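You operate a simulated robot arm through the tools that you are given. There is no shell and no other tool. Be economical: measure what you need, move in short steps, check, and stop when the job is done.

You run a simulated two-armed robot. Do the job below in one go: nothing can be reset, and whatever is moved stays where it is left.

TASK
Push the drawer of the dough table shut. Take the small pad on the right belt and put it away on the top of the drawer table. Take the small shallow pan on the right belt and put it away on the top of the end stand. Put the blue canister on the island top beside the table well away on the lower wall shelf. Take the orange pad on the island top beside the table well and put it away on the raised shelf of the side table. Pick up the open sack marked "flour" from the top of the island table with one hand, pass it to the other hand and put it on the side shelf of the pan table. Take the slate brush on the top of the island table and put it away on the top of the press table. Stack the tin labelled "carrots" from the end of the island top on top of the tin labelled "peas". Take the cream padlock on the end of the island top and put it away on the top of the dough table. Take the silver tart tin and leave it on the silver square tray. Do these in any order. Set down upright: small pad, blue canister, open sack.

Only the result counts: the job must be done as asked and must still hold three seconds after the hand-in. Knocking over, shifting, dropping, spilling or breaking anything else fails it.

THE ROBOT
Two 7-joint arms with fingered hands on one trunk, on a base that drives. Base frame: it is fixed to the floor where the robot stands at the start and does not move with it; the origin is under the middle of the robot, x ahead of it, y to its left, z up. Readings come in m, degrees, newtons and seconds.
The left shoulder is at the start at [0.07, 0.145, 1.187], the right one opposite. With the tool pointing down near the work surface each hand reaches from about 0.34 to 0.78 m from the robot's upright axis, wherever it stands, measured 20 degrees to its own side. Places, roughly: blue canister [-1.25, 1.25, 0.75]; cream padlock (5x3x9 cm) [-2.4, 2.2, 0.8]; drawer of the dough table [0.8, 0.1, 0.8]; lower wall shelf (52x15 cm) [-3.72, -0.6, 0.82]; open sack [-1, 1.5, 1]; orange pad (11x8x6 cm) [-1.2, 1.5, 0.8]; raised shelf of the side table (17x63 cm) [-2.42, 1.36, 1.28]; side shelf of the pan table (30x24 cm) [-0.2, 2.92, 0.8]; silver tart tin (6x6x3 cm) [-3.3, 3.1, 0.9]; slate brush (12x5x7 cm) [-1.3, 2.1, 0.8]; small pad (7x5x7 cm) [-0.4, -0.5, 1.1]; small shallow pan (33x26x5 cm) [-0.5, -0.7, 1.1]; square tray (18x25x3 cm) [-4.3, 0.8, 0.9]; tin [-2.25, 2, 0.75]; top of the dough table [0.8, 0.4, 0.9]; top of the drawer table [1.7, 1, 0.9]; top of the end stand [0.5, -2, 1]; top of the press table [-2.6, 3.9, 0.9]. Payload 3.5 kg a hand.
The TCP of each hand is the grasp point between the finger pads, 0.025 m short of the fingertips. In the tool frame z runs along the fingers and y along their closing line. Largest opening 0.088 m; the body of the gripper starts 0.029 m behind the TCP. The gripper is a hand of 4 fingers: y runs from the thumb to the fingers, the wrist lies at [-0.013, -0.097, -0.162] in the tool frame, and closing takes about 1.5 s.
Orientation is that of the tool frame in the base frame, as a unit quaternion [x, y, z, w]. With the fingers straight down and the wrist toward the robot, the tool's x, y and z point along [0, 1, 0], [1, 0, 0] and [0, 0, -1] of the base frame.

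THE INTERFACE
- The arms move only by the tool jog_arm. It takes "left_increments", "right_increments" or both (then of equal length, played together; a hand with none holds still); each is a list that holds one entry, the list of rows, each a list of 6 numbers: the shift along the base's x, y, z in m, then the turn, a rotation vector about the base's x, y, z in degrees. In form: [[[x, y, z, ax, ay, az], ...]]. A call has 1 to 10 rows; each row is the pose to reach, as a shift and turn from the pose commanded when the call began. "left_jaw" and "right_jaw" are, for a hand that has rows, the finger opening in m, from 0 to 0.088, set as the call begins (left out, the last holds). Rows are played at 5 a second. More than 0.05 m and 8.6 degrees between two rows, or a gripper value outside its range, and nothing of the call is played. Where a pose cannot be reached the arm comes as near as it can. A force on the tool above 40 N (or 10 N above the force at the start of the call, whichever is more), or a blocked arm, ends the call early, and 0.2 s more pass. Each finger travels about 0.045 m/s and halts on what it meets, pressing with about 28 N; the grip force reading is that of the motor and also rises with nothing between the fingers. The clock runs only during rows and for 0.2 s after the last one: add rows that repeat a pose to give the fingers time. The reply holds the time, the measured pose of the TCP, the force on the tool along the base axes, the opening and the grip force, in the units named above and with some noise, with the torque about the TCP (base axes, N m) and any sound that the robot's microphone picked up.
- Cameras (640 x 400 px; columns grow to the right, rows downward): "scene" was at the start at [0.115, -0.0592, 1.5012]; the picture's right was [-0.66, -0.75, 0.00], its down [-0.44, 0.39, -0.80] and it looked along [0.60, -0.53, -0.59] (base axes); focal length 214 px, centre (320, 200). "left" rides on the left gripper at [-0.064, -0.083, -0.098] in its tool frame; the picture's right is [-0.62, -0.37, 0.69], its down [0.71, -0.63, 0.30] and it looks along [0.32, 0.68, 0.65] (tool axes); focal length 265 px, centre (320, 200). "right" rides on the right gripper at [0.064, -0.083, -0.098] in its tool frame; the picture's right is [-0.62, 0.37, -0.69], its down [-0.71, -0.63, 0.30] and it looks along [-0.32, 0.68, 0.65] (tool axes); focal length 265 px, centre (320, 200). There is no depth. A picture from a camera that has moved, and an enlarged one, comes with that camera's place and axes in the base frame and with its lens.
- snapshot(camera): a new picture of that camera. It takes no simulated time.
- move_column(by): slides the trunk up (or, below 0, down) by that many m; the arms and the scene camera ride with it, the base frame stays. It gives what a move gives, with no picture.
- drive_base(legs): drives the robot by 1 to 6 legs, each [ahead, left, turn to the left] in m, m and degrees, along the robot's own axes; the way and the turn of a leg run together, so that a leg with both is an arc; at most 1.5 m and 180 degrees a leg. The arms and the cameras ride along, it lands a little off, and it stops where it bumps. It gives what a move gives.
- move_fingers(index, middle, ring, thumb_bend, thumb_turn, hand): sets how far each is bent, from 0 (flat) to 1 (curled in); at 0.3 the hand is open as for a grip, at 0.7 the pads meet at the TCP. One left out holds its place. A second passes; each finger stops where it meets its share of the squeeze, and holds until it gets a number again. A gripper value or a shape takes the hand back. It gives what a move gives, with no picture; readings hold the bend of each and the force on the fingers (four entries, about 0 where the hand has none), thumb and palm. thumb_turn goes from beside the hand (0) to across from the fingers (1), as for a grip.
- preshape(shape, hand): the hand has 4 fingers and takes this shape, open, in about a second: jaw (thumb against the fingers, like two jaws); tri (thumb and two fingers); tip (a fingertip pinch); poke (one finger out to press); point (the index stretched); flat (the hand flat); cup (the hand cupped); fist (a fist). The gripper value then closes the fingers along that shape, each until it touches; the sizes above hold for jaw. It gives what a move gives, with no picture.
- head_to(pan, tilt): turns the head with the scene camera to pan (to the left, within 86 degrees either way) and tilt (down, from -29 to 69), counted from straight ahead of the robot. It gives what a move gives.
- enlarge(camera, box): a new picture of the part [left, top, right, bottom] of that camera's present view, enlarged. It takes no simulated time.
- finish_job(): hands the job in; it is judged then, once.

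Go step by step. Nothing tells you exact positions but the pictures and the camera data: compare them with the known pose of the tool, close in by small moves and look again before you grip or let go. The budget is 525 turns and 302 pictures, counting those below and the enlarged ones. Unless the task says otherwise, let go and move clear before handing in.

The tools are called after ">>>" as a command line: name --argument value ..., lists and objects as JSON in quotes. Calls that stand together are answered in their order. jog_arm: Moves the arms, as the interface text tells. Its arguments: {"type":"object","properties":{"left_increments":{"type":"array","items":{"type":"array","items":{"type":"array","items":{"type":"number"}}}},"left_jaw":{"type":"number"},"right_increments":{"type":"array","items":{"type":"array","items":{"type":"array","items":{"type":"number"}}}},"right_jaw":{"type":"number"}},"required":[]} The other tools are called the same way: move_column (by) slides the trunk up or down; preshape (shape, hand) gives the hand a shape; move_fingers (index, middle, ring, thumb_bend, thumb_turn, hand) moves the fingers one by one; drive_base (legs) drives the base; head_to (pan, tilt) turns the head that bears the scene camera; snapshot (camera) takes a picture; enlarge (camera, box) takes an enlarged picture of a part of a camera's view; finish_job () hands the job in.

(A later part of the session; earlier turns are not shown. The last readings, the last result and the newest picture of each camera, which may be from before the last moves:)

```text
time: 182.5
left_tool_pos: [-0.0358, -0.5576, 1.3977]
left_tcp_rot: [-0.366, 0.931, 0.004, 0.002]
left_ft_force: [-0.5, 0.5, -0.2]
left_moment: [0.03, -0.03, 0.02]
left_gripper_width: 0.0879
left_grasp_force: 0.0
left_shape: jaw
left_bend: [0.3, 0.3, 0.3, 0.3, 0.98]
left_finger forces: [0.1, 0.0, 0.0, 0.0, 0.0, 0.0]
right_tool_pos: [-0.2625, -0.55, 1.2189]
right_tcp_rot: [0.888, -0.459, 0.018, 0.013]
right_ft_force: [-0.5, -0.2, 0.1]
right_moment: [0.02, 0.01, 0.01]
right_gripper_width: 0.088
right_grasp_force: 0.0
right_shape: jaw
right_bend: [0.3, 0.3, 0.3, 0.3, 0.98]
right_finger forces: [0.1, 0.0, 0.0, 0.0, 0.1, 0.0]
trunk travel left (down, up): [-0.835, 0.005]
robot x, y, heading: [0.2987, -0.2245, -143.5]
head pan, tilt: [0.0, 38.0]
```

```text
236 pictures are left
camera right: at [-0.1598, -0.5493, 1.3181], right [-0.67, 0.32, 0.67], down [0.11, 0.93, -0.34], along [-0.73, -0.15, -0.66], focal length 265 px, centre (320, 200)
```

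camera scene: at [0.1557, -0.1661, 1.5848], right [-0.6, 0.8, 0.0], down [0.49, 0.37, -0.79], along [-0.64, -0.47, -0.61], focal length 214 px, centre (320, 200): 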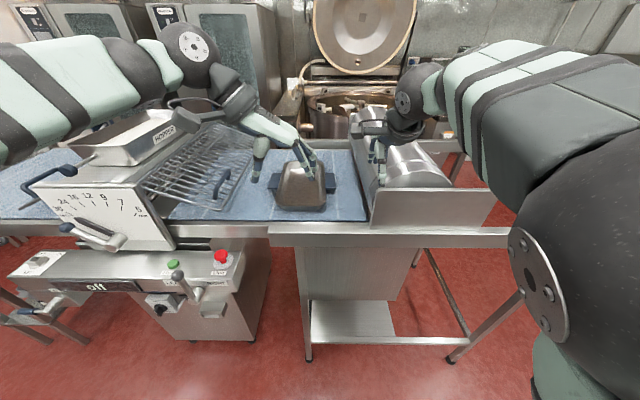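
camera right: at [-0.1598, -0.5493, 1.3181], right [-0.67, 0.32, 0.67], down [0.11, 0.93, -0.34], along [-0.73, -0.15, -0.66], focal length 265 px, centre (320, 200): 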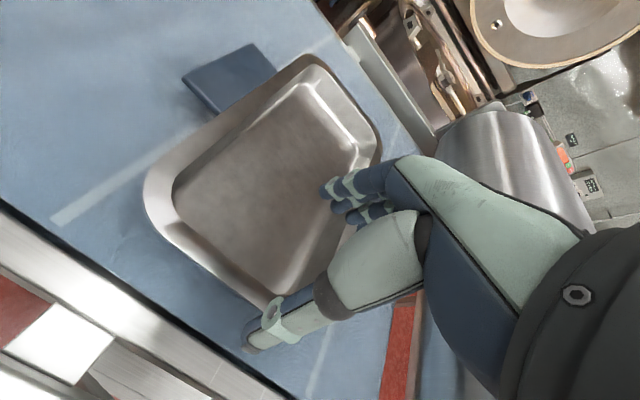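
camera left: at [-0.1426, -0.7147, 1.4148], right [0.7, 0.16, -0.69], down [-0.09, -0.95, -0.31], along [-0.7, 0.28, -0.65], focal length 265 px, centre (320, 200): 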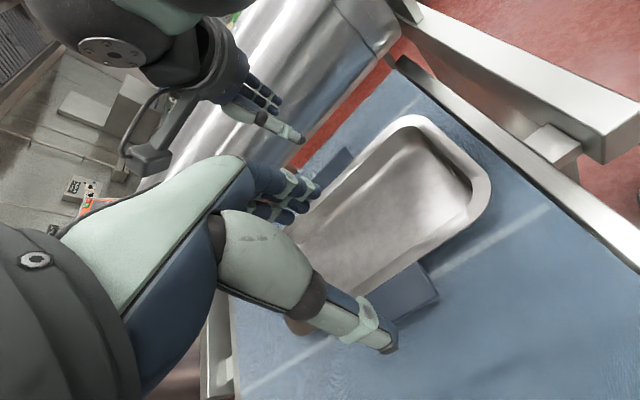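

>>> jog_arm --right_increments '[[[0.01, -0.008, -0.03, 0, 0, 0], [0.018, -0.014, -0.06, 0, 0, 0], [0.018, -0.014, -0.085, 0, 0, 0], [0.018, -0.014, -0.095, 0, 0, 0]]]'

>>> jog_arm --right_increments '[[[0, 0, 0, 0, 0, 0], [0, 0, 0, 0, 0, 0], [0, 0, 0, 0, 0, 0], [0, 0, 0, 0, 0, 0], [0, 0, 0, 0, 0, 0], [0, 0, 0, 0, 0, 0], [0, 0, 0, 0, 0, 0], [0, 0, 0, 0, 0, 0]]]' --right_jaw 0

>>> snapshot --camera "right"

```text
time: 183.5
left_tool_pos: [-0.028, -0.5501, 1.4027]
left_tcp_rot: [-0.366, 0.931, 0.004, -0.001]
left_ft_force: [0.4, 0.2, -1.0]
left_moment: [-0.04, 0.02, 0.03]
left_gripper_width: 0.0877
left_grasp_force: 0.0
left_shape: jaw
left_bend: [0.3, 0.3, 0.3, 0.3, 0.98]
left_finger forces: [0.1, 0.0, 0.0, 0.1, 0.0, 0.0]
right_tool_pos: [-0.2391, -0.561, 1.1268]
right_tcp_rot: [0.888, -0.46, 0.011, 0.012]
right_ft_force: [1.5, 2.1, 18.2]
right_moment: [-0.4, 0.97, -0.06]
right_gripper_width: 0.0876
right_grasp_force: 0.1
right_shape: jaw
right_bend: [0.3, 0.3, 0.3, 0.3, 0.98]
right_finger forces: [0.2, 18.1, 0.0, 0.0, 0.1, 0.0]
trunk travel left (down, up): [-0.835, 0.005]
robot x, y, heading: [0.2954, -0.2273, -143.5]
head pan, tilt: [0.0, 38.0]
```

```text
time: 184.6
left_tool_pos: [-0.0309, -0.5513, 1.3996]
left_tcp_rot: [-0.366, 0.931, 0.003, 0.0]
left_ft_force: [-0.3, -0.1, -1.0]
left_moment: [-0.02, 0.0, -0.02]
left_gripper_width: 0.0875
left_grasp_force: 0.1
left_shape: jaw
left_bend: [0.3, 0.3, 0.3, 0.3, 0.98]
left_finger forces: [0.0, 0.0, 0.0, 0.0, 0.0, 0.1]
right_tool_pos: [-0.2463, -0.5633, 1.1273]
right_tcp_rot: [0.886, -0.462, 0.01, 0.019]
right_ft_force: [9.4, 6.2, 20.9]
right_moment: [-0.42, 0.59, 0.17]
right_gripper_width: 0.0175
right_grasp_force: 27.8
right_shape: jaw
right_bend: [0.76, 0.51, 0.5, 0.78, 1.0]
right_finger forces: [17.8, 7.6, 3.3, 0.0, 28.5, 0.0]
trunk travel left (down, up): [-0.835, 0.005]
robot x, y, heading: [0.2975, -0.2261, -143.4]
head pan, tilt: [0.0, 38.0]
stopped in row 5 (right hand): the force on the tool passed its limit at 43 N (the readings are from after the stop); the commanded pose is now the measured one
```

```text
235 pictures are left
camera right: at [-0.1418, -0.5633, 1.2251], right [-0.66, 0.33, 0.68], down [0.11, 0.93, -0.34], along [-0.75, -0.15, -0.65], focal length 265 px, centre (320, 200)
```

right: 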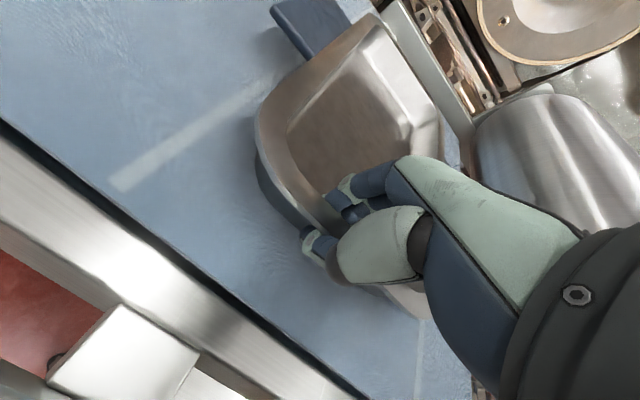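

A firm rim grip. I test a small lift to see how heavy it is.

>>> jog_arm --right_increments '[[[0, 0, 0.01, 0, 0, 0], [0, 0, 0.02, 0, 0, 0], [0, 0, 0.03, 0, 0, 0], [0, 0, 0.04, 0, 0, 0]]]'

>>> snapshot --camera "right"

>>> snapshot --camera "scene"

```text
time: 185.6
left_tool_pos: [-0.0349, -0.5561, 1.3987]
left_tcp_rot: [-0.367, 0.93, 0.004, 0.002]
left_ft_force: [0.8, 0.5, -0.3]
left_moment: [-0.02, 0.0, 0.04]
left_gripper_width: 0.0878
left_grasp_force: 0.0
left_shape: jaw
left_bend: [0.3, 0.3, 0.3, 0.3, 0.98]
left_finger forces: [0.1, 0.1, 0.0, 0.0, 0.0, 0.0]
right_tool_pos: [-0.2459, -0.5661, 1.1627]
right_tcp_rot: [0.888, -0.459, 0.01, 0.012]
right_ft_force: [-0.2, 0.0, -2.1]
right_moment: [-0.06, 0.04, 0.14]
right_gripper_width: 0.0155
right_grasp_force: 27.6
right_shape: jaw
right_bend: [0.75, 0.51, 0.5, 0.77, 1.0]
right_finger forces: [9.7, 4.5, 3.3, 0.1, 18.1, 0.1]
trunk travel left (down, up): [-0.835, 0.005]
robot x, y, heading: [0.3008, -0.2255, -143.3]
head pan, tilt: [0.0, 38.0]
```

```text
234 pictures are left
camera right: at [-0.1411, -0.5669, 1.2612], right [-0.66, 0.31, 0.68], down [0.1, 0.94, -0.33], along [-0.74, -0.15, -0.65], focal length 265 px, centre (320, 200)
```

right: 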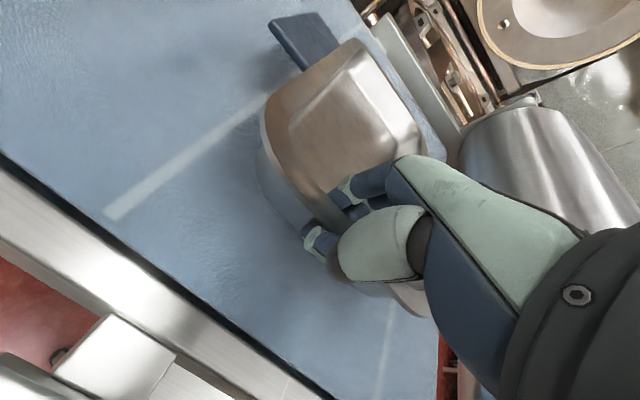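

```text
233 pictures are left
camera scene: at [0.1876, -0.3114, 1.5837], right [-0.6, 0.8, 0.0], down [0.5, 0.37, -0.79], along [-0.63, -0.47, -0.62], focal length 214 px, centre (320, 200)
```

scene: 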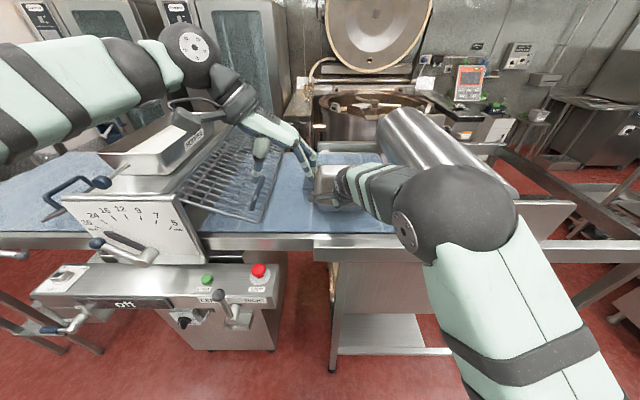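

The pan is light (about half a kilo). I lift further to see how it hangs.

>>> jog_arm --right_increments '[[[0, 0, 0.02, 0, 0, 0], [0, 0, 0.04, 0, 0, 0], [0, 0, 0.06, 0, 0, 0], [0, 0, 0.08, 0, 0, 0]]]'

>>> snapshot --camera "right"

>>> enlarge --camera "scene" --box '[240, 110, 440, 250]'

```text
time: 186.6
left_tool_pos: [-0.0343, -0.5546, 1.3989]
left_tcp_rot: [-0.366, 0.93, 0.005, 0.002]
left_ft_force: [-0.2, 0.0, -0.6]
left_moment: [0.01, 0.01, 0.01]
left_gripper_width: 0.0875
left_grasp_force: 0.1
left_shape: jaw
left_bend: [0.3, 0.3, 0.3, 0.3, 0.98]
left_finger forces: [0.0, 0.0, 0.1, 0.0, 0.0, 0.1]
right_tool_pos: [-0.2472, -0.5649, 1.2431]
right_tcp_rot: [0.887, -0.461, 0.01, 0.013]
right_ft_force: [-1.0, -1.0, -2.3]
right_moment: [-0.06, 0.0, 0.08]
right_gripper_width: 0.0154
right_grasp_force: 27.9
right_shape: jaw
right_bend: [0.75, 0.52, 0.51, 0.78, 1.0]
right_finger forces: [10.6, 4.5, 3.3, 0.0, 16.9, 0.0]
trunk travel left (down, up): [-0.835, 0.005]
robot x, y, heading: [0.297, -0.2278, -143.6]
head pan, tilt: [0.0, 38.0]
```

```text
232 pictures are left
camera right: at [-0.1417, -0.5657, 1.3412], right [-0.66, 0.32, 0.68], down [0.11, 0.94, -0.33], along [-0.74, -0.15, -0.65], focal length 265 px, centre (320, 200)
```

right: 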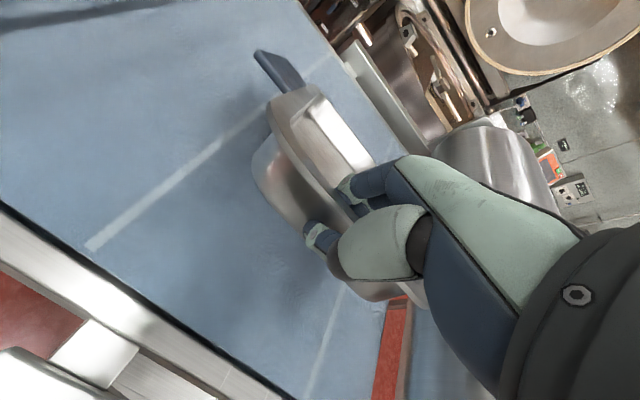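

```text
2.86 times, centred on (340, 180) of scene
camera zoom: at [0.188, -0.311, 1.5838], right [-0.6, 0.8, 0.0], down [0.49, 0.37, -0.79], along [-0.63, -0.47, -0.62], focal length 613 px, centre (263, 257)
```

zoom: 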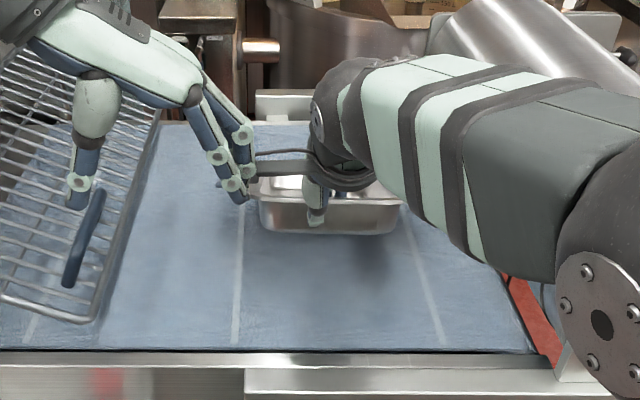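

The pan pivots about the grip. I move the left hand out of the way, then lift while pitching the right hand so the pan stays nearer level.

>>> jog_arm --left_increments '[[[0.03, 0.0, 0.02, 0, 0, 0], [0.06, 0.0, 0.04, 0, 0, 0], [0.09, 0.0, 0.05, 0, 0, 0], [0.12, 0.0, 0.05, 0, 0, 0]]]'

>>> jog_arm --right_increments '[[[0, 0, 0.025, -4.4, 6, 0], [0, 0, 0.05, -8.9, 12, 0], [0, 0, 0.07, -13.3, 18.1, 0], [0, 0, 0.09, -17.8, 24.1, 0], [0, 0, 0.11, -22.2, 30.2, 0], [0, 0, 0.13, -26.7, 36.2, 0]]]'

>>> snapshot --camera "right"

>>> snapshot --camera "scene"

```text
time: 187.6
left_tool_pos: [0.0826, -0.5556, 1.4516]
left_tcp_rot: [-0.368, 0.93, 0.004, 0.003]
left_ft_force: [0.8, 0.8, -0.1]
left_moment: [0.03, 0.02, 0.02]
left_gripper_width: 0.088
left_grasp_force: 0.1
left_shape: jaw
left_bend: [0.3, 0.3, 0.3, 0.3, 0.98]
left_finger forces: [0.0, 0.1, 0.0, 0.1, 0.0, 0.0]
left hand out of reach, approached as far as the arm can: row 3, 4
right_tool_pos: [-0.247, -0.5649, 1.2423]
right_tcp_rot: [0.887, -0.461, 0.009, 0.013]
right_ft_force: [-0.7, -1.2, -2.2]
right_moment: [-0.02, -0.01, 0.1]
right_gripper_width: 0.0151
right_grasp_force: 28.1
right_shape: jaw
right_bend: [0.75, 0.52, 0.51, 0.78, 1.0]
right_finger forces: [10.9, 4.6, 3.0, 0.0, 17.1, 0.0]
trunk travel left (down, up): [-0.835, 0.005]
robot x, y, heading: [0.3003, -0.2265, -143.6]
head pan, tilt: [0.0, 38.0]
```

```text
time: 188.9
left_tool_pos: [0.0836, -0.5566, 1.451]
left_tcp_rot: [-0.366, 0.93, 0.004, 0.002]
left_ft_force: [-1.0, 0.6, -0.6]
left_moment: [-0.02, -0.02, 0.0]
left_gripper_width: 0.0879
left_grasp_force: 0.0
left_shape: jaw
left_bend: [0.3, 0.3, 0.3, 0.3, 0.98]
left_finger forces: [0.0, 0.0, 0.0, 0.0, 0.1, 0.1]
right_tool_pos: [-0.2482, -0.5651, 1.3736]
right_tcp_rot: [0.82, -0.42, -0.16, 0.355]
right_ft_force: [-0.7, 0.0, -3.6]
right_moment: [0.38, -0.66, -0.07]
right_gripper_width: 0.0147
right_grasp_force: 28.3
right_shape: jaw
right_bend: [0.76, 0.53, 0.51, 0.78, 1.0]
right_finger forces: [21.8, 3.8, 2.9, 0.0, 30.9, 0.0]
trunk travel left (down, up): [-0.835, 0.005]
robot x, y, heading: [0.2988, -0.2293, -143.4]
head pan, tilt: [0.0, 38.0]
```

```text
230 pictures are left
camera right: at [-0.106, -0.5387, 1.3832], right [-0.19, 0.66, 0.72], down [-0.24, 0.69, -0.69], along [-0.95, -0.3, 0.02], focal length 265 px, centre (320, 200)
```

right: 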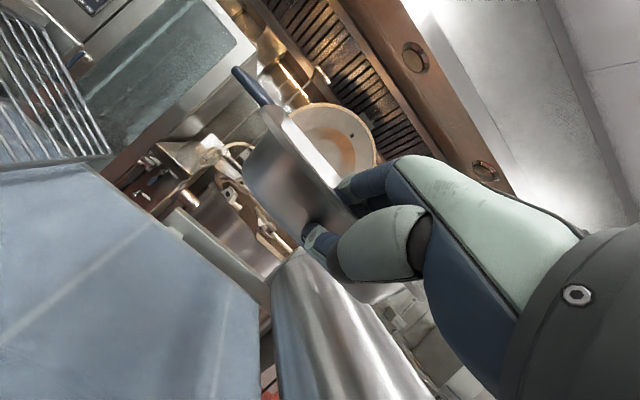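

```text
229 pictures are left
camera scene: at [0.1877, -0.3112, 1.5838], right [-0.6, 0.8, 0.0], down [0.49, 0.37, -0.79], along [-0.63, -0.47, -0.62], focal length 214 px, centre (320, 200)
```

scene: 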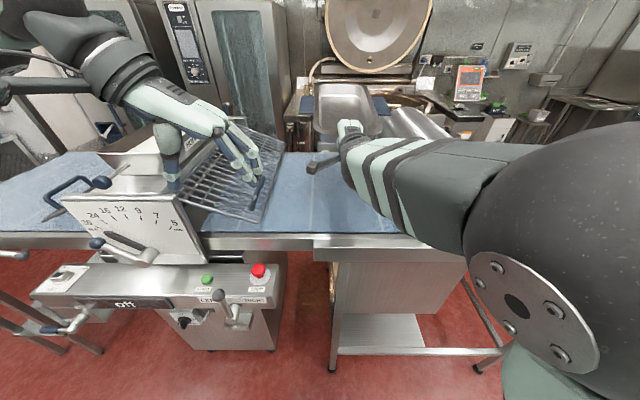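

The pan is held firmly and nearly level, weighing about 0.4 kg. I draw it nearer to me before turning.

>>> jog_arm --right_increments '[[[0.024, 0.018, 0.01, 0, 0, 0], [0.048, 0.036, 0.02, 0, 0, 0], [0.072, 0.054, 0.03, 0, 0, 0], [0.097, 0.071, 0.04, 0, 0, 0], [0.121, 0.089, 0.04, 0, 0, 0], [0.145, 0.107, 0.04, 0, 0, 0]]]'

>>> snapshot --camera "scene"

```text
time: 190.3
left_tool_pos: [0.0836, -0.5546, 1.4514]
left_tcp_rot: [-0.366, 0.931, 0.004, 0.002]
left_ft_force: [1.1, 0.2, 1.0]
left_moment: [-0.02, 0.01, -0.02]
left_gripper_width: 0.0877
left_grasp_force: 0.1
left_shape: jaw
left_bend: [0.3, 0.3, 0.3, 0.3, 0.98]
left_finger forces: [0.0, 0.1, 0.0, 0.0, 0.0, 0.0]
right_tool_pos: [-0.1012, -0.4567, 1.412]
right_tcp_rot: [0.82, -0.42, -0.159, 0.356]
right_ft_force: [0.3, -0.6, -3.7]
right_moment: [0.37, -0.56, 0.01]
right_gripper_width: 0.0144
right_grasp_force: 28.1
right_shape: jaw
right_bend: [0.76, 0.53, 0.51, 0.78, 1.0]
right_finger forces: [19.7, 3.9, 3.3, 0.0, 29.1, 0.0]
trunk travel left (down, up): [-0.835, 0.005]
robot x, y, heading: [0.2993, -0.2294, -143.4]
head pan, tilt: [0.0, 38.0]
```

```text
228 pictures are left
camera scene: at [0.1876, -0.3097, 1.5839], right [-0.6, 0.8, 0.0], down [0.5, 0.37, -0.79], along [-0.63, -0.47, -0.62], focal length 214 px, centre (320, 200)
```

scene: 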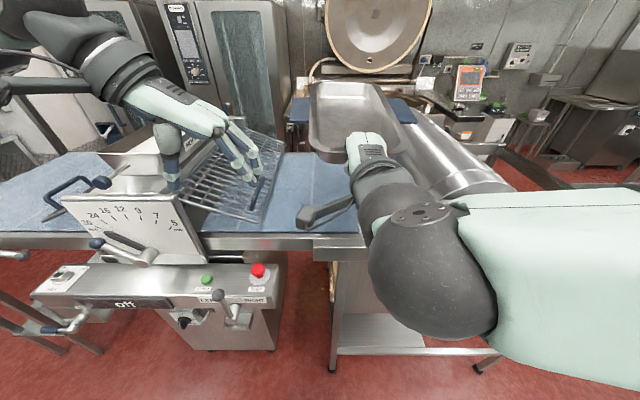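

>>> drive_base --legs '[[-0.2, 0, 0], [0, 0, 89.5], [1.5, 0, 0], [0, 0, -90]]'

>>> snapshot --camera "scene"

```text
time: 206.5
left_tool_pos: [1.1139, -1.6421, 1.4506]
left_tcp_rot: [-0.363, 0.932, 0.003, 0.003]
left_ft_force: [0.4, -0.4, 0.4]
left_moment: [0.05, 0.0, 0.0]
left_gripper_width: 0.0876
left_grasp_force: 0.0
left_shape: jaw
left_bend: [0.3, 0.3, 0.3, 0.3, 0.98]
left_finger forces: [0.0, 0.1, 0.0, 0.1, 0.0, 0.0]
right_tool_pos: [0.9295, -1.5428, 1.4124]
right_tcp_rot: [0.818, -0.423, -0.161, 0.354]
right_ft_force: [-0.2, 0.3, -4.1]
right_moment: [0.36, -0.6, 0.0]
right_gripper_width: 0.0141
right_grasp_force: 27.6
right_shape: jaw
right_bend: [0.76, 0.54, 0.51, 0.77, 1.0]
right_finger forces: [18.7, 3.3, 3.2, 0.1, 27.1, 0.1]
trunk travel left (down, up): [-0.835, 0.005]
robot x, y, heading: [1.3325, -1.3156, -143.9]
head pan, tilt: [0.0, 38.0]
```

```text
227 pictures are left
camera scene: at [1.2193, -1.3977, 1.5838], right [-0.59, 0.81, 0.0], down [0.5, 0.36, -0.79], along [-0.64, -0.46, -0.62], focal length 214 px, centre (320, 200)
```

scene: 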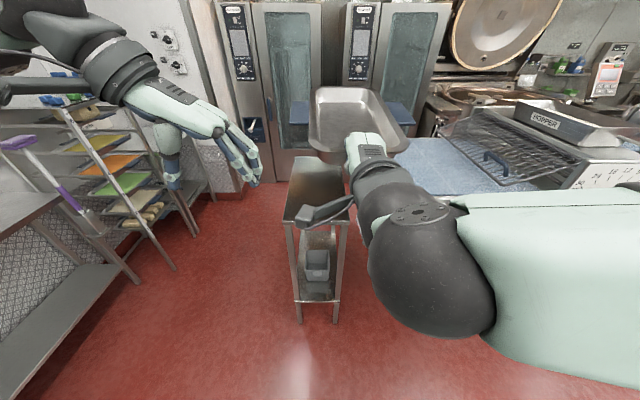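

The stand is ahead. I drive forward and left to line the pan up over it.

>>> drive_base --legs '[[0.28, 0.065, 0]]'

>>> snapshot --camera "scene"

>>> snapshot --camera "left"

```text
time: 208.5
left_tool_pos: [0.9294, -1.856, 1.4516]
left_tcp_rot: [-0.364, 0.932, 0.004, 0.001]
left_ft_force: [-0.2, 0.7, -0.7]
left_moment: [-0.03, 0.0, -0.03]
left_gripper_width: 0.0878
left_grasp_force: 0.1
left_shape: jaw
left_bend: [0.3, 0.3, 0.3, 0.3, 0.98]
left_finger forces: [0.0, 0.0, 0.1, 0.0, 0.0, 0.0]
right_tool_pos: [0.7455, -1.7566, 1.4128]
right_tcp_rot: [0.819, -0.422, -0.16, 0.355]
right_ft_force: [0.2, 0.1, -4.4]
right_moment: [0.37, -0.59, -0.04]
right_gripper_width: 0.0144
right_grasp_force: 27.7
right_shape: jaw
right_bend: [0.76, 0.54, 0.51, 0.77, 1.0]
right_finger forces: [18.7, 3.4, 3.1, 0.1, 27.1, 0.0]
trunk travel left (down, up): [-0.835, 0.005]
robot x, y, heading: [1.1437, -1.5329, -143.6]
head pan, tilt: [0.0, 38.0]
```

```text
226 pictures are left
camera scene: at [1.0357, -1.611, 1.5841], right [-0.59, 0.81, 0.0], down [0.5, 0.36, -0.79], along [-0.64, -0.47, -0.61], focal length 214 px, centre (320, 200)
```

scene: 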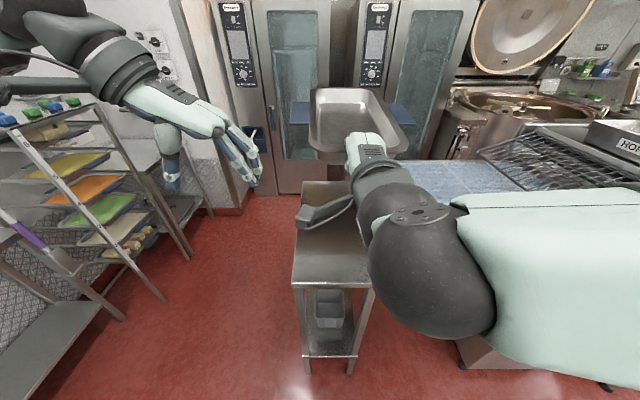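

```text
225 pictures are left
camera left: at [1.034, -1.8745, 1.5499], right [0.71, 0.15, -0.69], down [-0.1, -0.95, -0.31], along [-0.7, 0.29, -0.65], focal length 265 px, centre (320, 200)
```

left: 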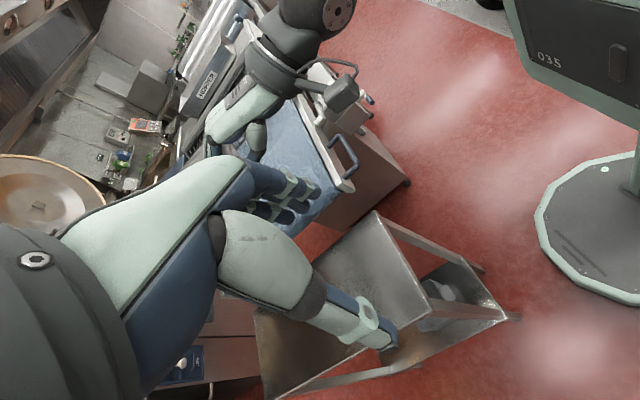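

The pan is centred across the stand and pitched about 11° up. I level it and extend it over the stand.

>>> jog_arm --right_increments '[[[-0.026, -0.019, 0, 1.6, -2.2, 0], [-0.052, -0.038, 0, 3.2, -4.4, 0], [-0.079, -0.058, 0, 4.9, -6.7, 0], [-0.105, -0.077, 0, 6.5, -8.9, 0]]]'

>>> move_column --by -0.2

>>> snapshot --camera "scene"

>>> snapshot --camera "left"

```text
time: 209.5
left_tool_pos: [0.9267, -1.86, 1.4506]
left_tcp_rot: [-0.363, 0.932, 0.004, 0.004]
left_ft_force: [-1.2, 0.3, -0.8]
left_moment: [-0.02, 0.0, -0.01]
left_gripper_width: 0.0875
left_grasp_force: 0.0
left_shape: jaw
left_bend: [0.3, 0.3, 0.3, 0.3, 0.98]
left_finger forces: [0.1, 0.0, 0.0, 0.0, 0.0, 0.0]
right_tool_pos: [0.6369, -1.8392, 1.4099]
right_tcp_rot: [0.849, -0.438, -0.12, 0.271]
right_ft_force: [-0.6, 0.5, -3.9]
right_moment: [0.36, -0.58, 0.04]
right_gripper_width: 0.0143
right_grasp_force: 27.4
right_shape: jaw
right_bend: [0.76, 0.54, 0.51, 0.77, 1.0]
right_finger forces: [18.6, 3.3, 3.9, 0.1, 26.6, 0.1]
trunk travel left (down, up): [-0.835, 0.005]
robot x, y, heading: [1.1432, -1.5351, -143.9]
head pan, tilt: [0.0, 38.0]
```

```text
time: 211.7
left_tool_pos: [0.9273, -1.8582, 1.2507]
left_tcp_rot: [-0.363, 0.932, 0.004, 0.002]
left_ft_force: [0.0, 0.8, 0.0]
left_moment: [-0.03, 0.0, -0.02]
left_gripper_width: 0.0877
left_grasp_force: 0.1
left_shape: jaw
left_bend: [0.3, 0.3, 0.3, 0.3, 0.98]
left_finger forces: [0.0, 0.0, 0.0, 0.1, 0.0, 0.0]
right_tool_pos: [0.639, -1.8372, 1.2105]
right_tcp_rot: [0.848, -0.438, -0.121, 0.274]
right_ft_force: [-0.1, 0.4, -4.8]
right_moment: [0.36, -0.56, -0.01]
right_gripper_width: 0.0141
right_grasp_force: 27.9
right_shape: jaw
right_bend: [0.76, 0.54, 0.51, 0.77, 1.0]
right_finger forces: [18.8, 3.4, 3.7, 0.0, 26.8, 0.1]
trunk travel left (down, up): [-0.635, 0.205]
robot x, y, heading: [1.1473, -1.5383, -143.7]
head pan, tilt: [0.0, 38.0]
```

```text
224 pictures are left
camera scene: at [1.0335, -1.6135, 1.3838], right [-0.59, 0.81, 0.0], down [0.5, 0.36, -0.79], along [-0.64, -0.47, -0.62], focal length 214 px, centre (320, 200)
```

scene: 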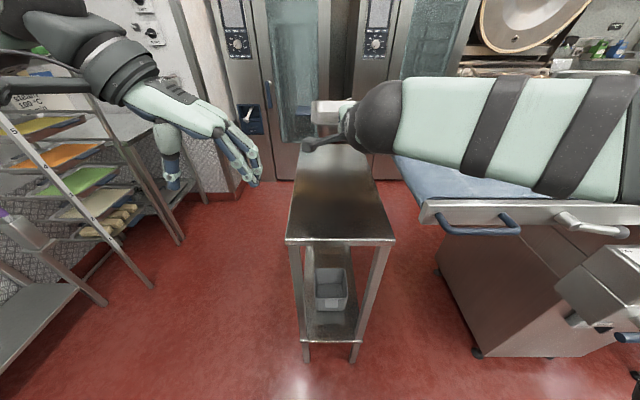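

```text
223 pictures are left
camera left: at [1.0318, -1.877, 1.3491], right [0.71, 0.16, -0.69], down [-0.1, -0.94, -0.31], along [-0.7, 0.29, -0.65], focal length 265 px, centre (320, 200)
```

left: 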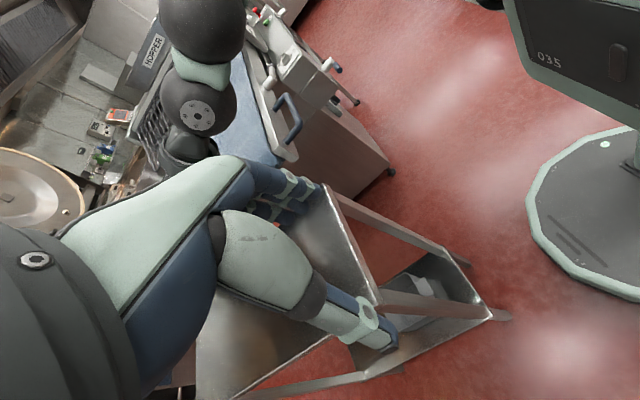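

The belt end is right beside the stand, so my right forearm would hit it going lower. I'll stand further left so the forearm comes straight; first shift both hands right relative to me.

>>> jog_arm --right_increments '[[[-0.018, 0.024, 0.01, 0, 0, 0], [-0.036, 0.048, 0.02, 0, 0, 0], [-0.054, 0.073, 0.02, 0, 0, 0], [-0.071, 0.097, 0.02, 0, 0, 0]]]' --left_increments '[[[-0.01, 0.02, 0, 0, 0, 0], [-0.02, 0.04, 0, 0, 0, 0], [-0.03, 0.06, 0, 0, 0, 0], [-0.04, 0.075, 0, 0, 0, 0]]]'

>>> snapshot --camera "scene"

```text
time: 212.7
left_tool_pos: [0.8817, -1.7848, 1.2616]
left_tcp_rot: [-0.363, 0.932, 0.003, 0.002]
left_ft_force: [-0.6, 0.3, -0.1]
left_moment: [-0.01, -0.03, -0.03]
left_gripper_width: 0.0876
left_grasp_force: 0.1
left_shape: jaw
left_bend: [0.3, 0.3, 0.3, 0.3, 0.98]
left_finger forces: [0.0, 0.0, 0.0, 0.1, 0.0, 0.0]
left hand out of reach, approached as far as the arm can: row 1, 2, 3, 4
right_tool_pos: [0.5658, -1.7355, 1.2315]
right_tcp_rot: [0.847, -0.439, -0.119, 0.274]
right_ft_force: [0.1, 0.5, -3.5]
right_moment: [0.31, -0.57, -0.08]
right_gripper_width: 0.0141
right_grasp_force: 27.7
right_shape: jaw
right_bend: [0.76, 0.54, 0.51, 0.77, 1.0]
right_finger forces: [19.1, 3.0, 1.7, 0.1, 25.0, 0.0]
trunk travel left (down, up): [-0.635, 0.205]
robot x, y, heading: [1.1425, -1.5319, -143.8]
head pan, tilt: [0.0, 38.0]
```

```text
222 pictures are left
camera scene: at [1.0316, -1.6105, 1.3838], right [-0.59, 0.81, 0.0], down [0.5, 0.36, -0.79], along [-0.63, -0.47, -0.62], focal length 214 px, centre (320, 200)
```

scene: 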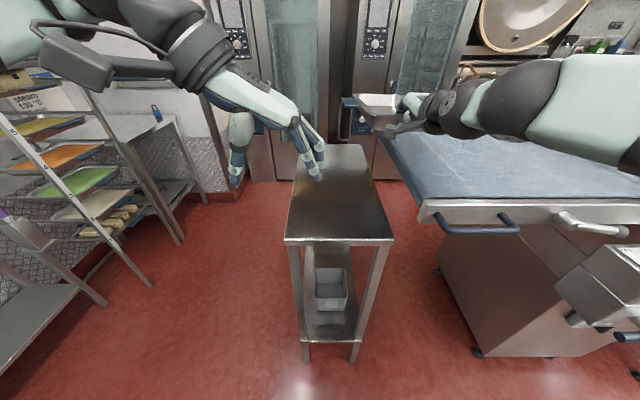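

>>> drive_base --legs '[[0, 0.22, 0]]'

>>> snapshot --camera "scene"

```text
time: 214.4
left_tool_pos: [1.0123, -1.964, 1.263]
left_tcp_rot: [-0.362, 0.932, 0.003, 0.002]
left_ft_force: [0.2, 0.6, -0.4]
left_moment: [0.0, -0.01, 0.02]
left_gripper_width: 0.0878
left_grasp_force: 0.2
left_shape: jaw
left_bend: [0.3, 0.3, 0.3, 0.3, 0.98]
left_finger forces: [0.0, 0.0, 0.0, 0.1, 0.1, 0.0]
right_tool_pos: [0.6967, -1.9144, 1.2311]
right_tcp_rot: [0.847, -0.44, -0.119, 0.273]
right_ft_force: [-0.8, -0.2, -3.7]
right_moment: [0.33, -0.56, -0.04]
right_gripper_width: 0.0143
right_grasp_force: 28.0
right_shape: jaw
right_bend: [0.76, 0.54, 0.51, 0.77, 1.0]
right_finger forces: [18.9, 3.1, 3.0, 0.0, 26.0, 0.0]
trunk travel left (down, up): [-0.635, 0.205]
robot x, y, heading: [1.2743, -1.7112, -144.2]
head pan, tilt: [0.0, 38.0]
```

```text
221 pictures are left
camera scene: at [1.1617, -1.7894, 1.3837], right [-0.59, 0.81, 0.0], down [0.5, 0.36, -0.79], along [-0.64, -0.46, -0.62], focal length 214 px, centre (320, 200)
```

scene: 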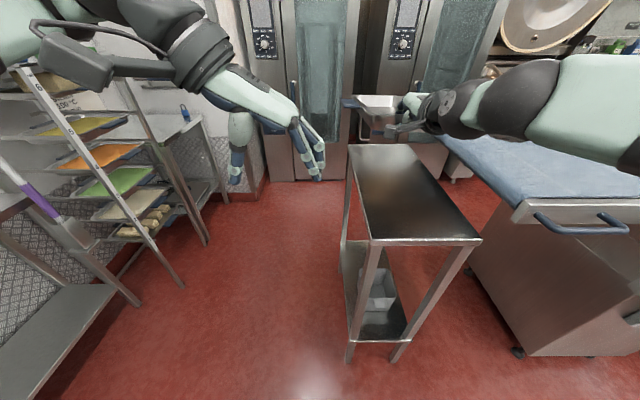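

>>> move_column --by 0.1

>>> jog_arm --right_increments '[[[-0.025, 0.035, -0.02, 0, 0, 0], [-0.05, 0.069, -0.05, 0, 0, 0], [-0.05, 0.069, -0.09, 0, 0, 0], [-0.05, 0.069, -0.13, 0, 0, 0], [-0.05, 0.069, -0.17, 0, 0, 0], [-0.05, 0.069, -0.21, 0, 0, 0]]]'

>>> snapshot --camera "scene"

>>> snapshot --camera "left"

```text
time: 215.7
left_tool_pos: [1.0134, -1.9659, 1.363]
left_tcp_rot: [-0.363, 0.932, 0.004, 0.003]
left_ft_force: [-0.5, 1.1, 0.2]
left_moment: [0.01, 0.0, -0.01]
left_gripper_width: 0.088
left_grasp_force: 0.1
left_shape: jaw
left_bend: [0.3, 0.3, 0.3, 0.3, 0.98]
left_finger forces: [0.0, 0.0, 0.1, 0.0, 0.0, 0.0]
right_tool_pos: [0.6964, -1.9152, 1.3312]
right_tcp_rot: [0.847, -0.44, -0.12, 0.272]
right_ft_force: [-0.4, 0.6, -4.4]
right_moment: [0.37, -0.59, 0.0]
right_gripper_width: 0.0141
right_grasp_force: 28.3
right_shape: jaw
right_bend: [0.76, 0.54, 0.51, 0.77, 1.0]
right_finger forces: [18.2, 3.2, 3.9, 0.1, 26.4, 0.0]
trunk travel left (down, up): [-0.735, 0.105]
robot x, y, heading: [1.2743, -1.7067, -143.7]
head pan, tilt: [0.0, 38.0]
```

```text
refused: row 2 steps farther than a row can; nothing moved
```

```text
220 pictures are left
camera scene: at [1.1627, -1.7909, 1.4837], right [-0.59, 0.81, 0.0], down [0.5, 0.36, -0.79], along [-0.64, -0.46, -0.62], focal length 214 px, centre (320, 200)
```

scene: 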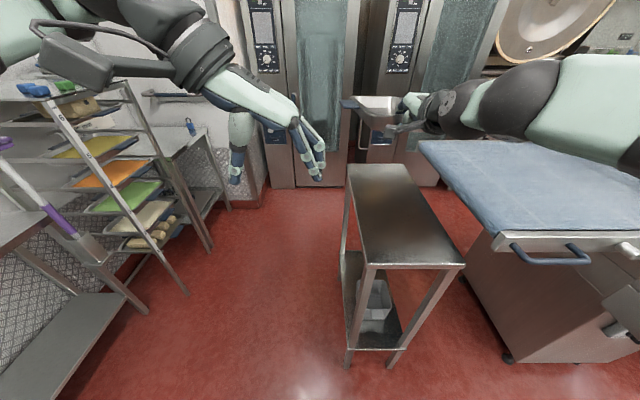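

```text
219 pictures are left
camera left: at [1.1169, -1.9847, 1.4611], right [0.71, 0.15, -0.69], down [-0.1, -0.94, -0.31], along [-0.7, 0.29, -0.65], focal length 265 px, centre (320, 200)
```

left: 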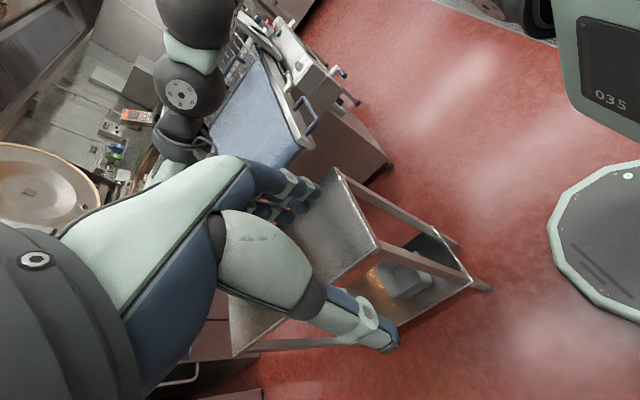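

>>> jog_arm --right_increments '[[[-0.025, 0.035, -0.01, 0, 0, 0], [-0.05, 0.069, -0.02, 0, 0, 0], [-0.05, 0.069, -0.065, 0, 0, 0], [-0.05, 0.069, -0.11, 0, 0, 0], [-0.05, 0.069, -0.155, 0, 0, 0], [-0.05, 0.069, -0.2, 0, 0, 0]]]'

>>> snapshot --camera "scene"

>>> snapshot --camera "right"

```text
time: 217.1
left_tool_pos: [1.011, -1.9663, 1.3633]
left_tcp_rot: [-0.362, 0.932, 0.004, 0.003]
left_ft_force: [-0.1, -0.2, -0.1]
left_moment: [0.0, 0.01, -0.03]
left_gripper_width: 0.0879
left_grasp_force: 0.1
left_shape: jaw
left_bend: [0.3, 0.3, 0.3, 0.3, 0.98]
left_finger forces: [0.0, 0.0, 0.0, 0.0, 0.0, 0.0]
right_tool_pos: [0.6468, -1.8453, 1.1296]
right_tcp_rot: [0.848, -0.439, -0.119, 0.272]
right_ft_force: [-0.2, 0.1, -3.6]
right_moment: [0.31, -0.5, -0.04]
right_gripper_width: 0.0143
right_grasp_force: 27.2
right_shape: jaw
right_bend: [0.76, 0.54, 0.51, 0.77, 1.0]
right_finger forces: [16.5, 3.1, 3.3, 0.0, 23.6, 0.0]
trunk travel left (down, up): [-0.735, 0.105]
robot x, y, heading: [1.2754, -1.7088, -143.7]
head pan, tilt: [0.0, 38.0]
```

```text
218 pictures are left
camera scene: at [1.1608, -1.7918, 1.4835], right [-0.59, 0.81, 0.0], down [0.5, 0.36, -0.79], along [-0.64, -0.46, -0.62], focal length 214 px, centre (320, 200)
```

scene: 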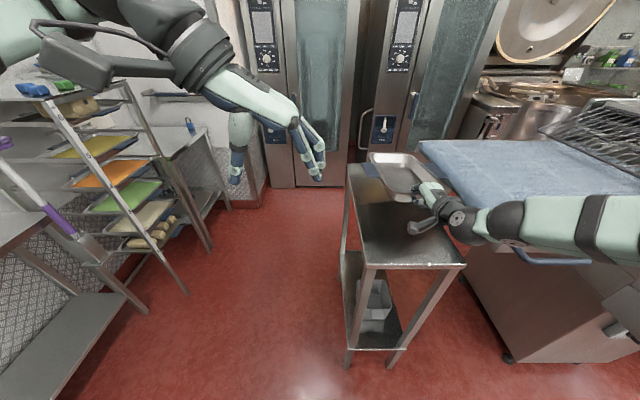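

```text
217 pictures are left
camera right: at [0.7844, -1.8232, 1.1656], right [-0.31, 0.58, 0.76], down [-0.12, 0.76, -0.63], along [-0.94, -0.29, -0.16], focal length 265 px, centre (320, 200)
```

right: 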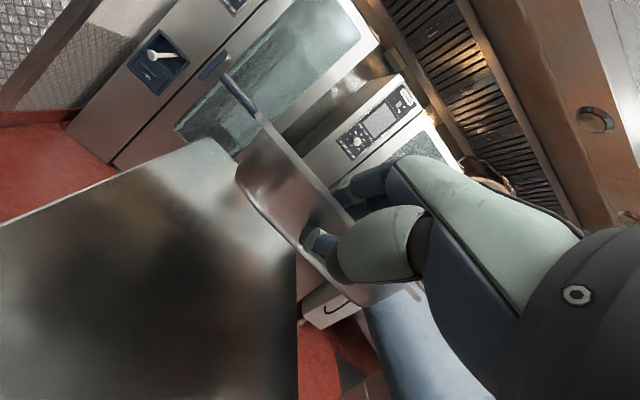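

The pan is nearly level over the stand. I nudge it 1 cm left and lower.

>>> jog_arm --right_increments '[[[0.007, -0.01, -0.02, 0, 0, 0], [0.007, -0.01, -0.04, 0, 0, 0], [0.007, -0.01, -0.06, 0, 0, 0], [0.007, -0.01, -0.07, 0, 0, 0]]]'

>>> snapshot --camera "right"

>>> enlarge --camera "scene" --box '[320, 130, 520, 270]'

```text
time: 218.1
left_tool_pos: [1.0125, -1.9661, 1.3627]
left_tcp_rot: [-0.362, 0.932, 0.004, 0.002]
left_ft_force: [0.2, 0.2, -0.1]
left_moment: [0.0, 0.0, 0.0]
left_gripper_width: 0.0876
left_grasp_force: 0.1
left_shape: jaw
left_bend: [0.3, 0.3, 0.3, 0.3, 0.98]
left_finger forces: [0.1, 0.0, 0.0, 0.0, 0.0, 0.0]
right_tool_pos: [0.6528, -1.8571, 1.0605]
right_tcp_rot: [0.847, -0.44, -0.121, 0.273]
right_ft_force: [-0.3, -1.1, -4.3]
right_moment: [0.34, -0.56, 0.01]
right_gripper_width: 0.0141
right_grasp_force: 28.0
right_shape: jaw
right_bend: [0.76, 0.54, 0.51, 0.77, 1.0]
right_finger forces: [18.1, 3.1, 4.2, 0.0, 26.3, 0.0]
trunk travel left (down, up): [-0.735, 0.105]
robot x, y, heading: [1.276, -1.7092, -143.8]
head pan, tilt: [0.0, 38.0]
```

```text
216 pictures are left
camera right: at [0.7921, -1.8343, 1.0964], right [-0.31, 0.58, 0.76], down [-0.13, 0.76, -0.63], along [-0.94, -0.29, -0.16], focal length 265 px, centre (320, 200)
```

right: 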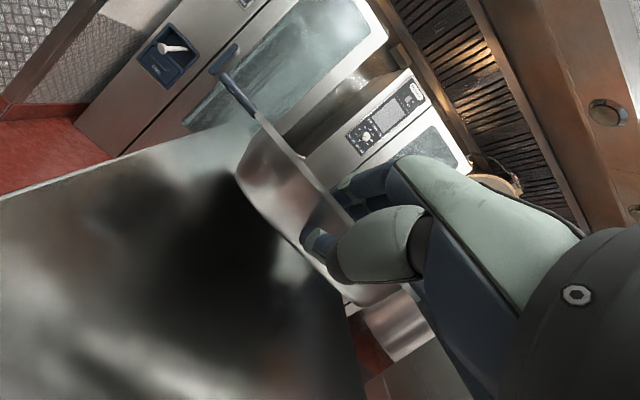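

```text
2.86 times, centred on (420, 200) of scene
camera zoom: at [1.1624, -1.791, 1.4837], right [-0.59, 0.81, 0.0], down [0.5, 0.36, -0.79], along [-0.64, -0.46, -0.62], focal length 613 px, centre (34, 200)
```

zoom: 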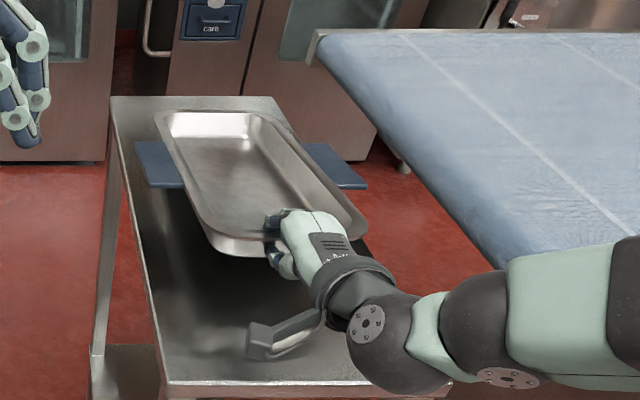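

>>> jog_arm --right_increments '[[[0, 0, -0.01, 0, 0, 0], [0, 0, -0.02, 0, 0, 0], [0, 0, -0.026, 0, 0, 0]]]'

>>> enlarge --camera "scene" --box '[320, 130, 520, 270]'

```text
time: 218.9
left_tool_pos: [1.0132, -1.965, 1.3626]
left_tcp_rot: [-0.363, 0.932, 0.003, 0.002]
left_ft_force: [-0.1, 0.2, 0.2]
left_moment: [0.01, -0.02, 0.05]
left_gripper_width: 0.0876
left_grasp_force: 0.0
left_shape: jaw
left_bend: [0.3, 0.3, 0.3, 0.3, 0.98]
left_finger forces: [0.0, 0.0, 0.0, 0.0, 0.0, 0.0]
right_tool_pos: [0.6537, -1.8561, 1.0353]
right_tcp_rot: [0.847, -0.439, -0.12, 0.273]
right_ft_force: [-0.4, -0.1, -4.4]
right_moment: [0.34, -0.46, 0.04]
right_gripper_width: 0.0139
right_grasp_force: 28.4
right_shape: jaw
right_bend: [0.76, 0.54, 0.51, 0.77, 1.0]
right_finger forces: [17.1, 3.1, 3.5, 0.0, 24.1, 0.0]
trunk travel left (down, up): [-0.735, 0.105]
robot x, y, heading: [1.2737, -1.7069, -143.9]
head pan, tilt: [0.0, 38.0]
```

```text
2.86 times, centred on (420, 200) of scene
camera zoom: at [1.1626, -1.7905, 1.4838], right [-0.59, 0.81, 0.0], down [0.5, 0.36, -0.79], along [-0.64, -0.46, -0.62], focal length 613 px, centre (34, 200)
```

zoom: 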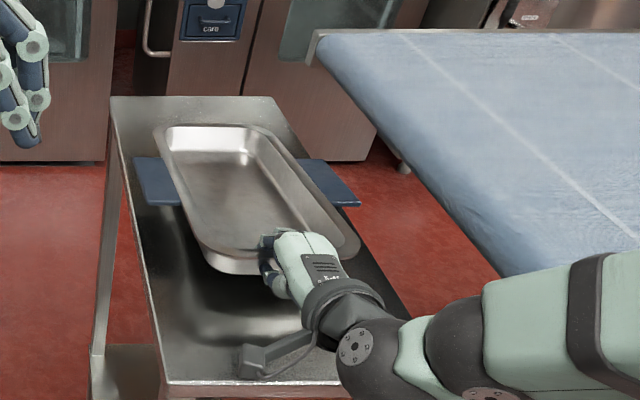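

>>> jog_arm --right_increments '[[[0, 0, -0.006, 0, 0, 0], [0, 0, -0.012, 0, 0, 0], [0, 0, -0.018, 0, 0, 0]]]'

>>> enlarge --camera "scene" --box '[320, 130, 520, 270]'

```text
time: 219.7
left_tool_pos: [1.012, -1.965, 1.3642]
left_tcp_rot: [-0.362, 0.932, 0.004, 0.002]
left_ft_force: [-0.2, 0.6, 0.5]
left_moment: [0.01, -0.01, -0.02]
left_gripper_width: 0.0876
left_grasp_force: 0.1
left_shape: jaw
left_bend: [0.3, 0.3, 0.3, 0.3, 0.98]
left_finger forces: [0.0, 0.0, 0.1, 0.1, 0.0, 0.0]
right_tool_pos: [0.6553, -1.8556, 1.0164]
right_tcp_rot: [0.847, -0.439, -0.119, 0.274]
right_ft_force: [0.4, 0.0, -3.6]
right_moment: [0.16, -0.25, 0.03]
right_gripper_width: 0.0142
right_grasp_force: 27.9
right_shape: jaw
right_bend: [0.76, 0.54, 0.51, 0.77, 1.0]
right_finger forces: [12.7, 3.1, 2.5, 0.0, 19.0, 0.0]
trunk travel left (down, up): [-0.735, 0.105]
robot x, y, heading: [1.2733, -1.707, -143.8]
head pan, tilt: [0.0, 38.0]
```

```text
2.86 times, centred on (420, 200) of scene
camera zoom: at [1.1628, -1.7905, 1.4838], right [-0.59, 0.81, 0.0], down [0.5, 0.36, -0.79], along [-0.64, -0.46, -0.62], focal length 613 px, centre (34, 200)
```

zoom: 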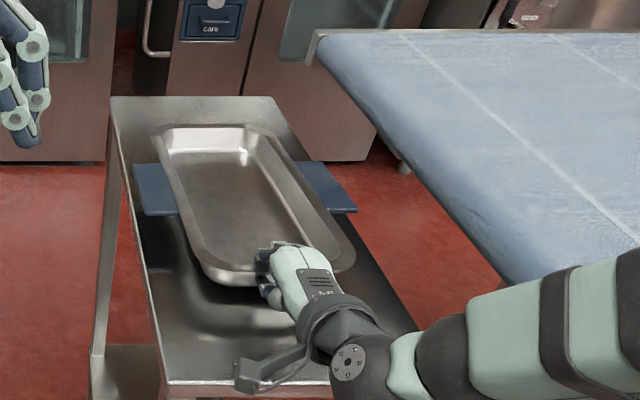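

The far edge has touched. I lower the near side a little more.

>>> jog_arm --right_increments '[[[0, 0, -0.006, 0, 0, 0], [0, 0, -0.012, 0, 0, 0], [0, 0, -0.018, 0, 0, 0]]]'

>>> enlarge --camera "scene" --box '[320, 130, 520, 270]'

```text
time: 220.5
left_tool_pos: [1.0146, -1.9651, 1.364]
left_tcp_rot: [-0.363, 0.932, 0.003, 0.002]
left_ft_force: [0.1, -0.5, 0.7]
left_moment: [-0.01, 0.01, 0.03]
left_gripper_width: 0.0879
left_grasp_force: 0.1
left_shape: jaw
left_bend: [0.3, 0.3, 0.3, 0.3, 0.98]
left_finger forces: [0.0, 0.1, 0.1, 0.0, 0.1, 0.0]
right_tool_pos: [0.654, -1.8561, 1.0013]
right_tcp_rot: [0.846, -0.44, -0.122, 0.275]
right_ft_force: [0.0, 0.2, 3.8]
right_moment: [0.09, -0.07, 0.05]
right_gripper_width: 0.0143
right_grasp_force: 28.2
right_shape: jaw
right_bend: [0.76, 0.54, 0.51, 0.77, 1.0]
right_finger forces: [12.3, 3.3, 3.0, 0.0, 17.7, 0.0]
trunk travel left (down, up): [-0.735, 0.105]
robot x, y, heading: [1.2745, -1.706, -143.9]
head pan, tilt: [0.0, 38.0]
```

```text
2.86 times, centred on (420, 200) of scene
camera zoom: at [1.1642, -1.7901, 1.484], right [-0.59, 0.81, 0.0], down [0.5, 0.36, -0.79], along [-0.64, -0.46, -0.62], focal length 613 px, centre (34, 200)
```

zoom: 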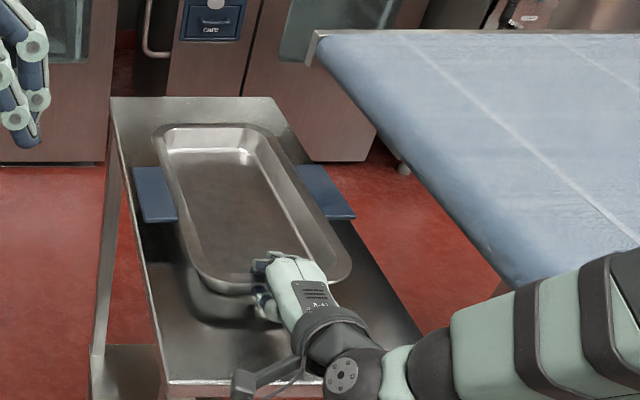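

The pan rests on the stand. I open the hand and withdraw upward.

>>> jog_arm --right_increments '[[[0, 0, 0, 0, 0, 0], [0, 0, 0, 0, 0, 0], [0, 0, 0, 0, 0, 0], [0, 0, 0, 0, 0, 0], [0, 0, 0, 0, 0, 0], [0, 0, 0, 0, 0, 0], [0, 0, 0, 0, 0, 0]]]' --right_jaw 0.088

>>> snapshot --camera "right"

```text
time: 222.1
left_tool_pos: [1.0187, -1.9638, 1.364]
left_tcp_rot: [-0.363, 0.932, 0.004, 0.0]
left_ft_force: [0.4, -0.6, 0.8]
left_moment: [-0.02, -0.01, -0.02]
left_gripper_width: 0.0874
left_grasp_force: 0.1
left_shape: jaw
left_bend: [0.3, 0.3, 0.3, 0.3, 0.98]
left_finger forces: [0.0, 0.1, 0.0, 0.0, 0.0, 0.0]
right_tool_pos: [0.6554, -1.8557, 1.0048]
right_tcp_rot: [0.845, -0.439, -0.124, 0.279]
right_ft_force: [-4.7, -1.6, 27.7]
right_moment: [-0.34, 0.21, -0.03]
right_gripper_width: 0.0495
right_grasp_force: 0.1
right_shape: jaw
right_bend: [0.3, 0.3, 0.3, 0.62, 1.0]
right_finger forces: [0.1, 0.1, 0.1, 0.0, 28.0, 0.0]
trunk travel left (down, up): [-0.735, 0.105]
robot x, y, heading: [1.2751, -1.7086, -143.9]
head pan, tilt: [0.0, 38.0]
```

```text
211 pictures are left
camera right: at [0.7939, -1.8336, 1.0383], right [-0.3, 0.58, 0.76], down [-0.13, 0.76, -0.64], along [-0.95, -0.29, -0.15], focal length 265 px, centre (320, 200)
```

right: 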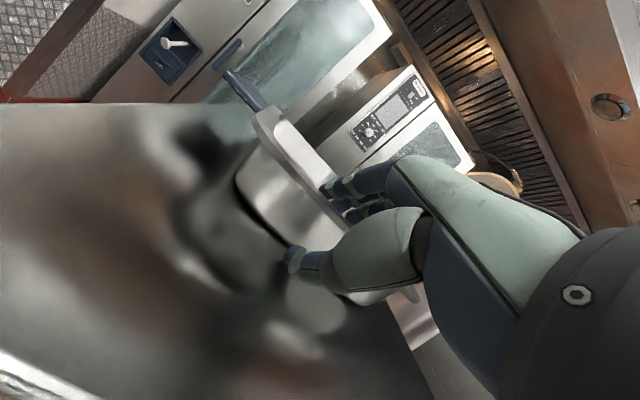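

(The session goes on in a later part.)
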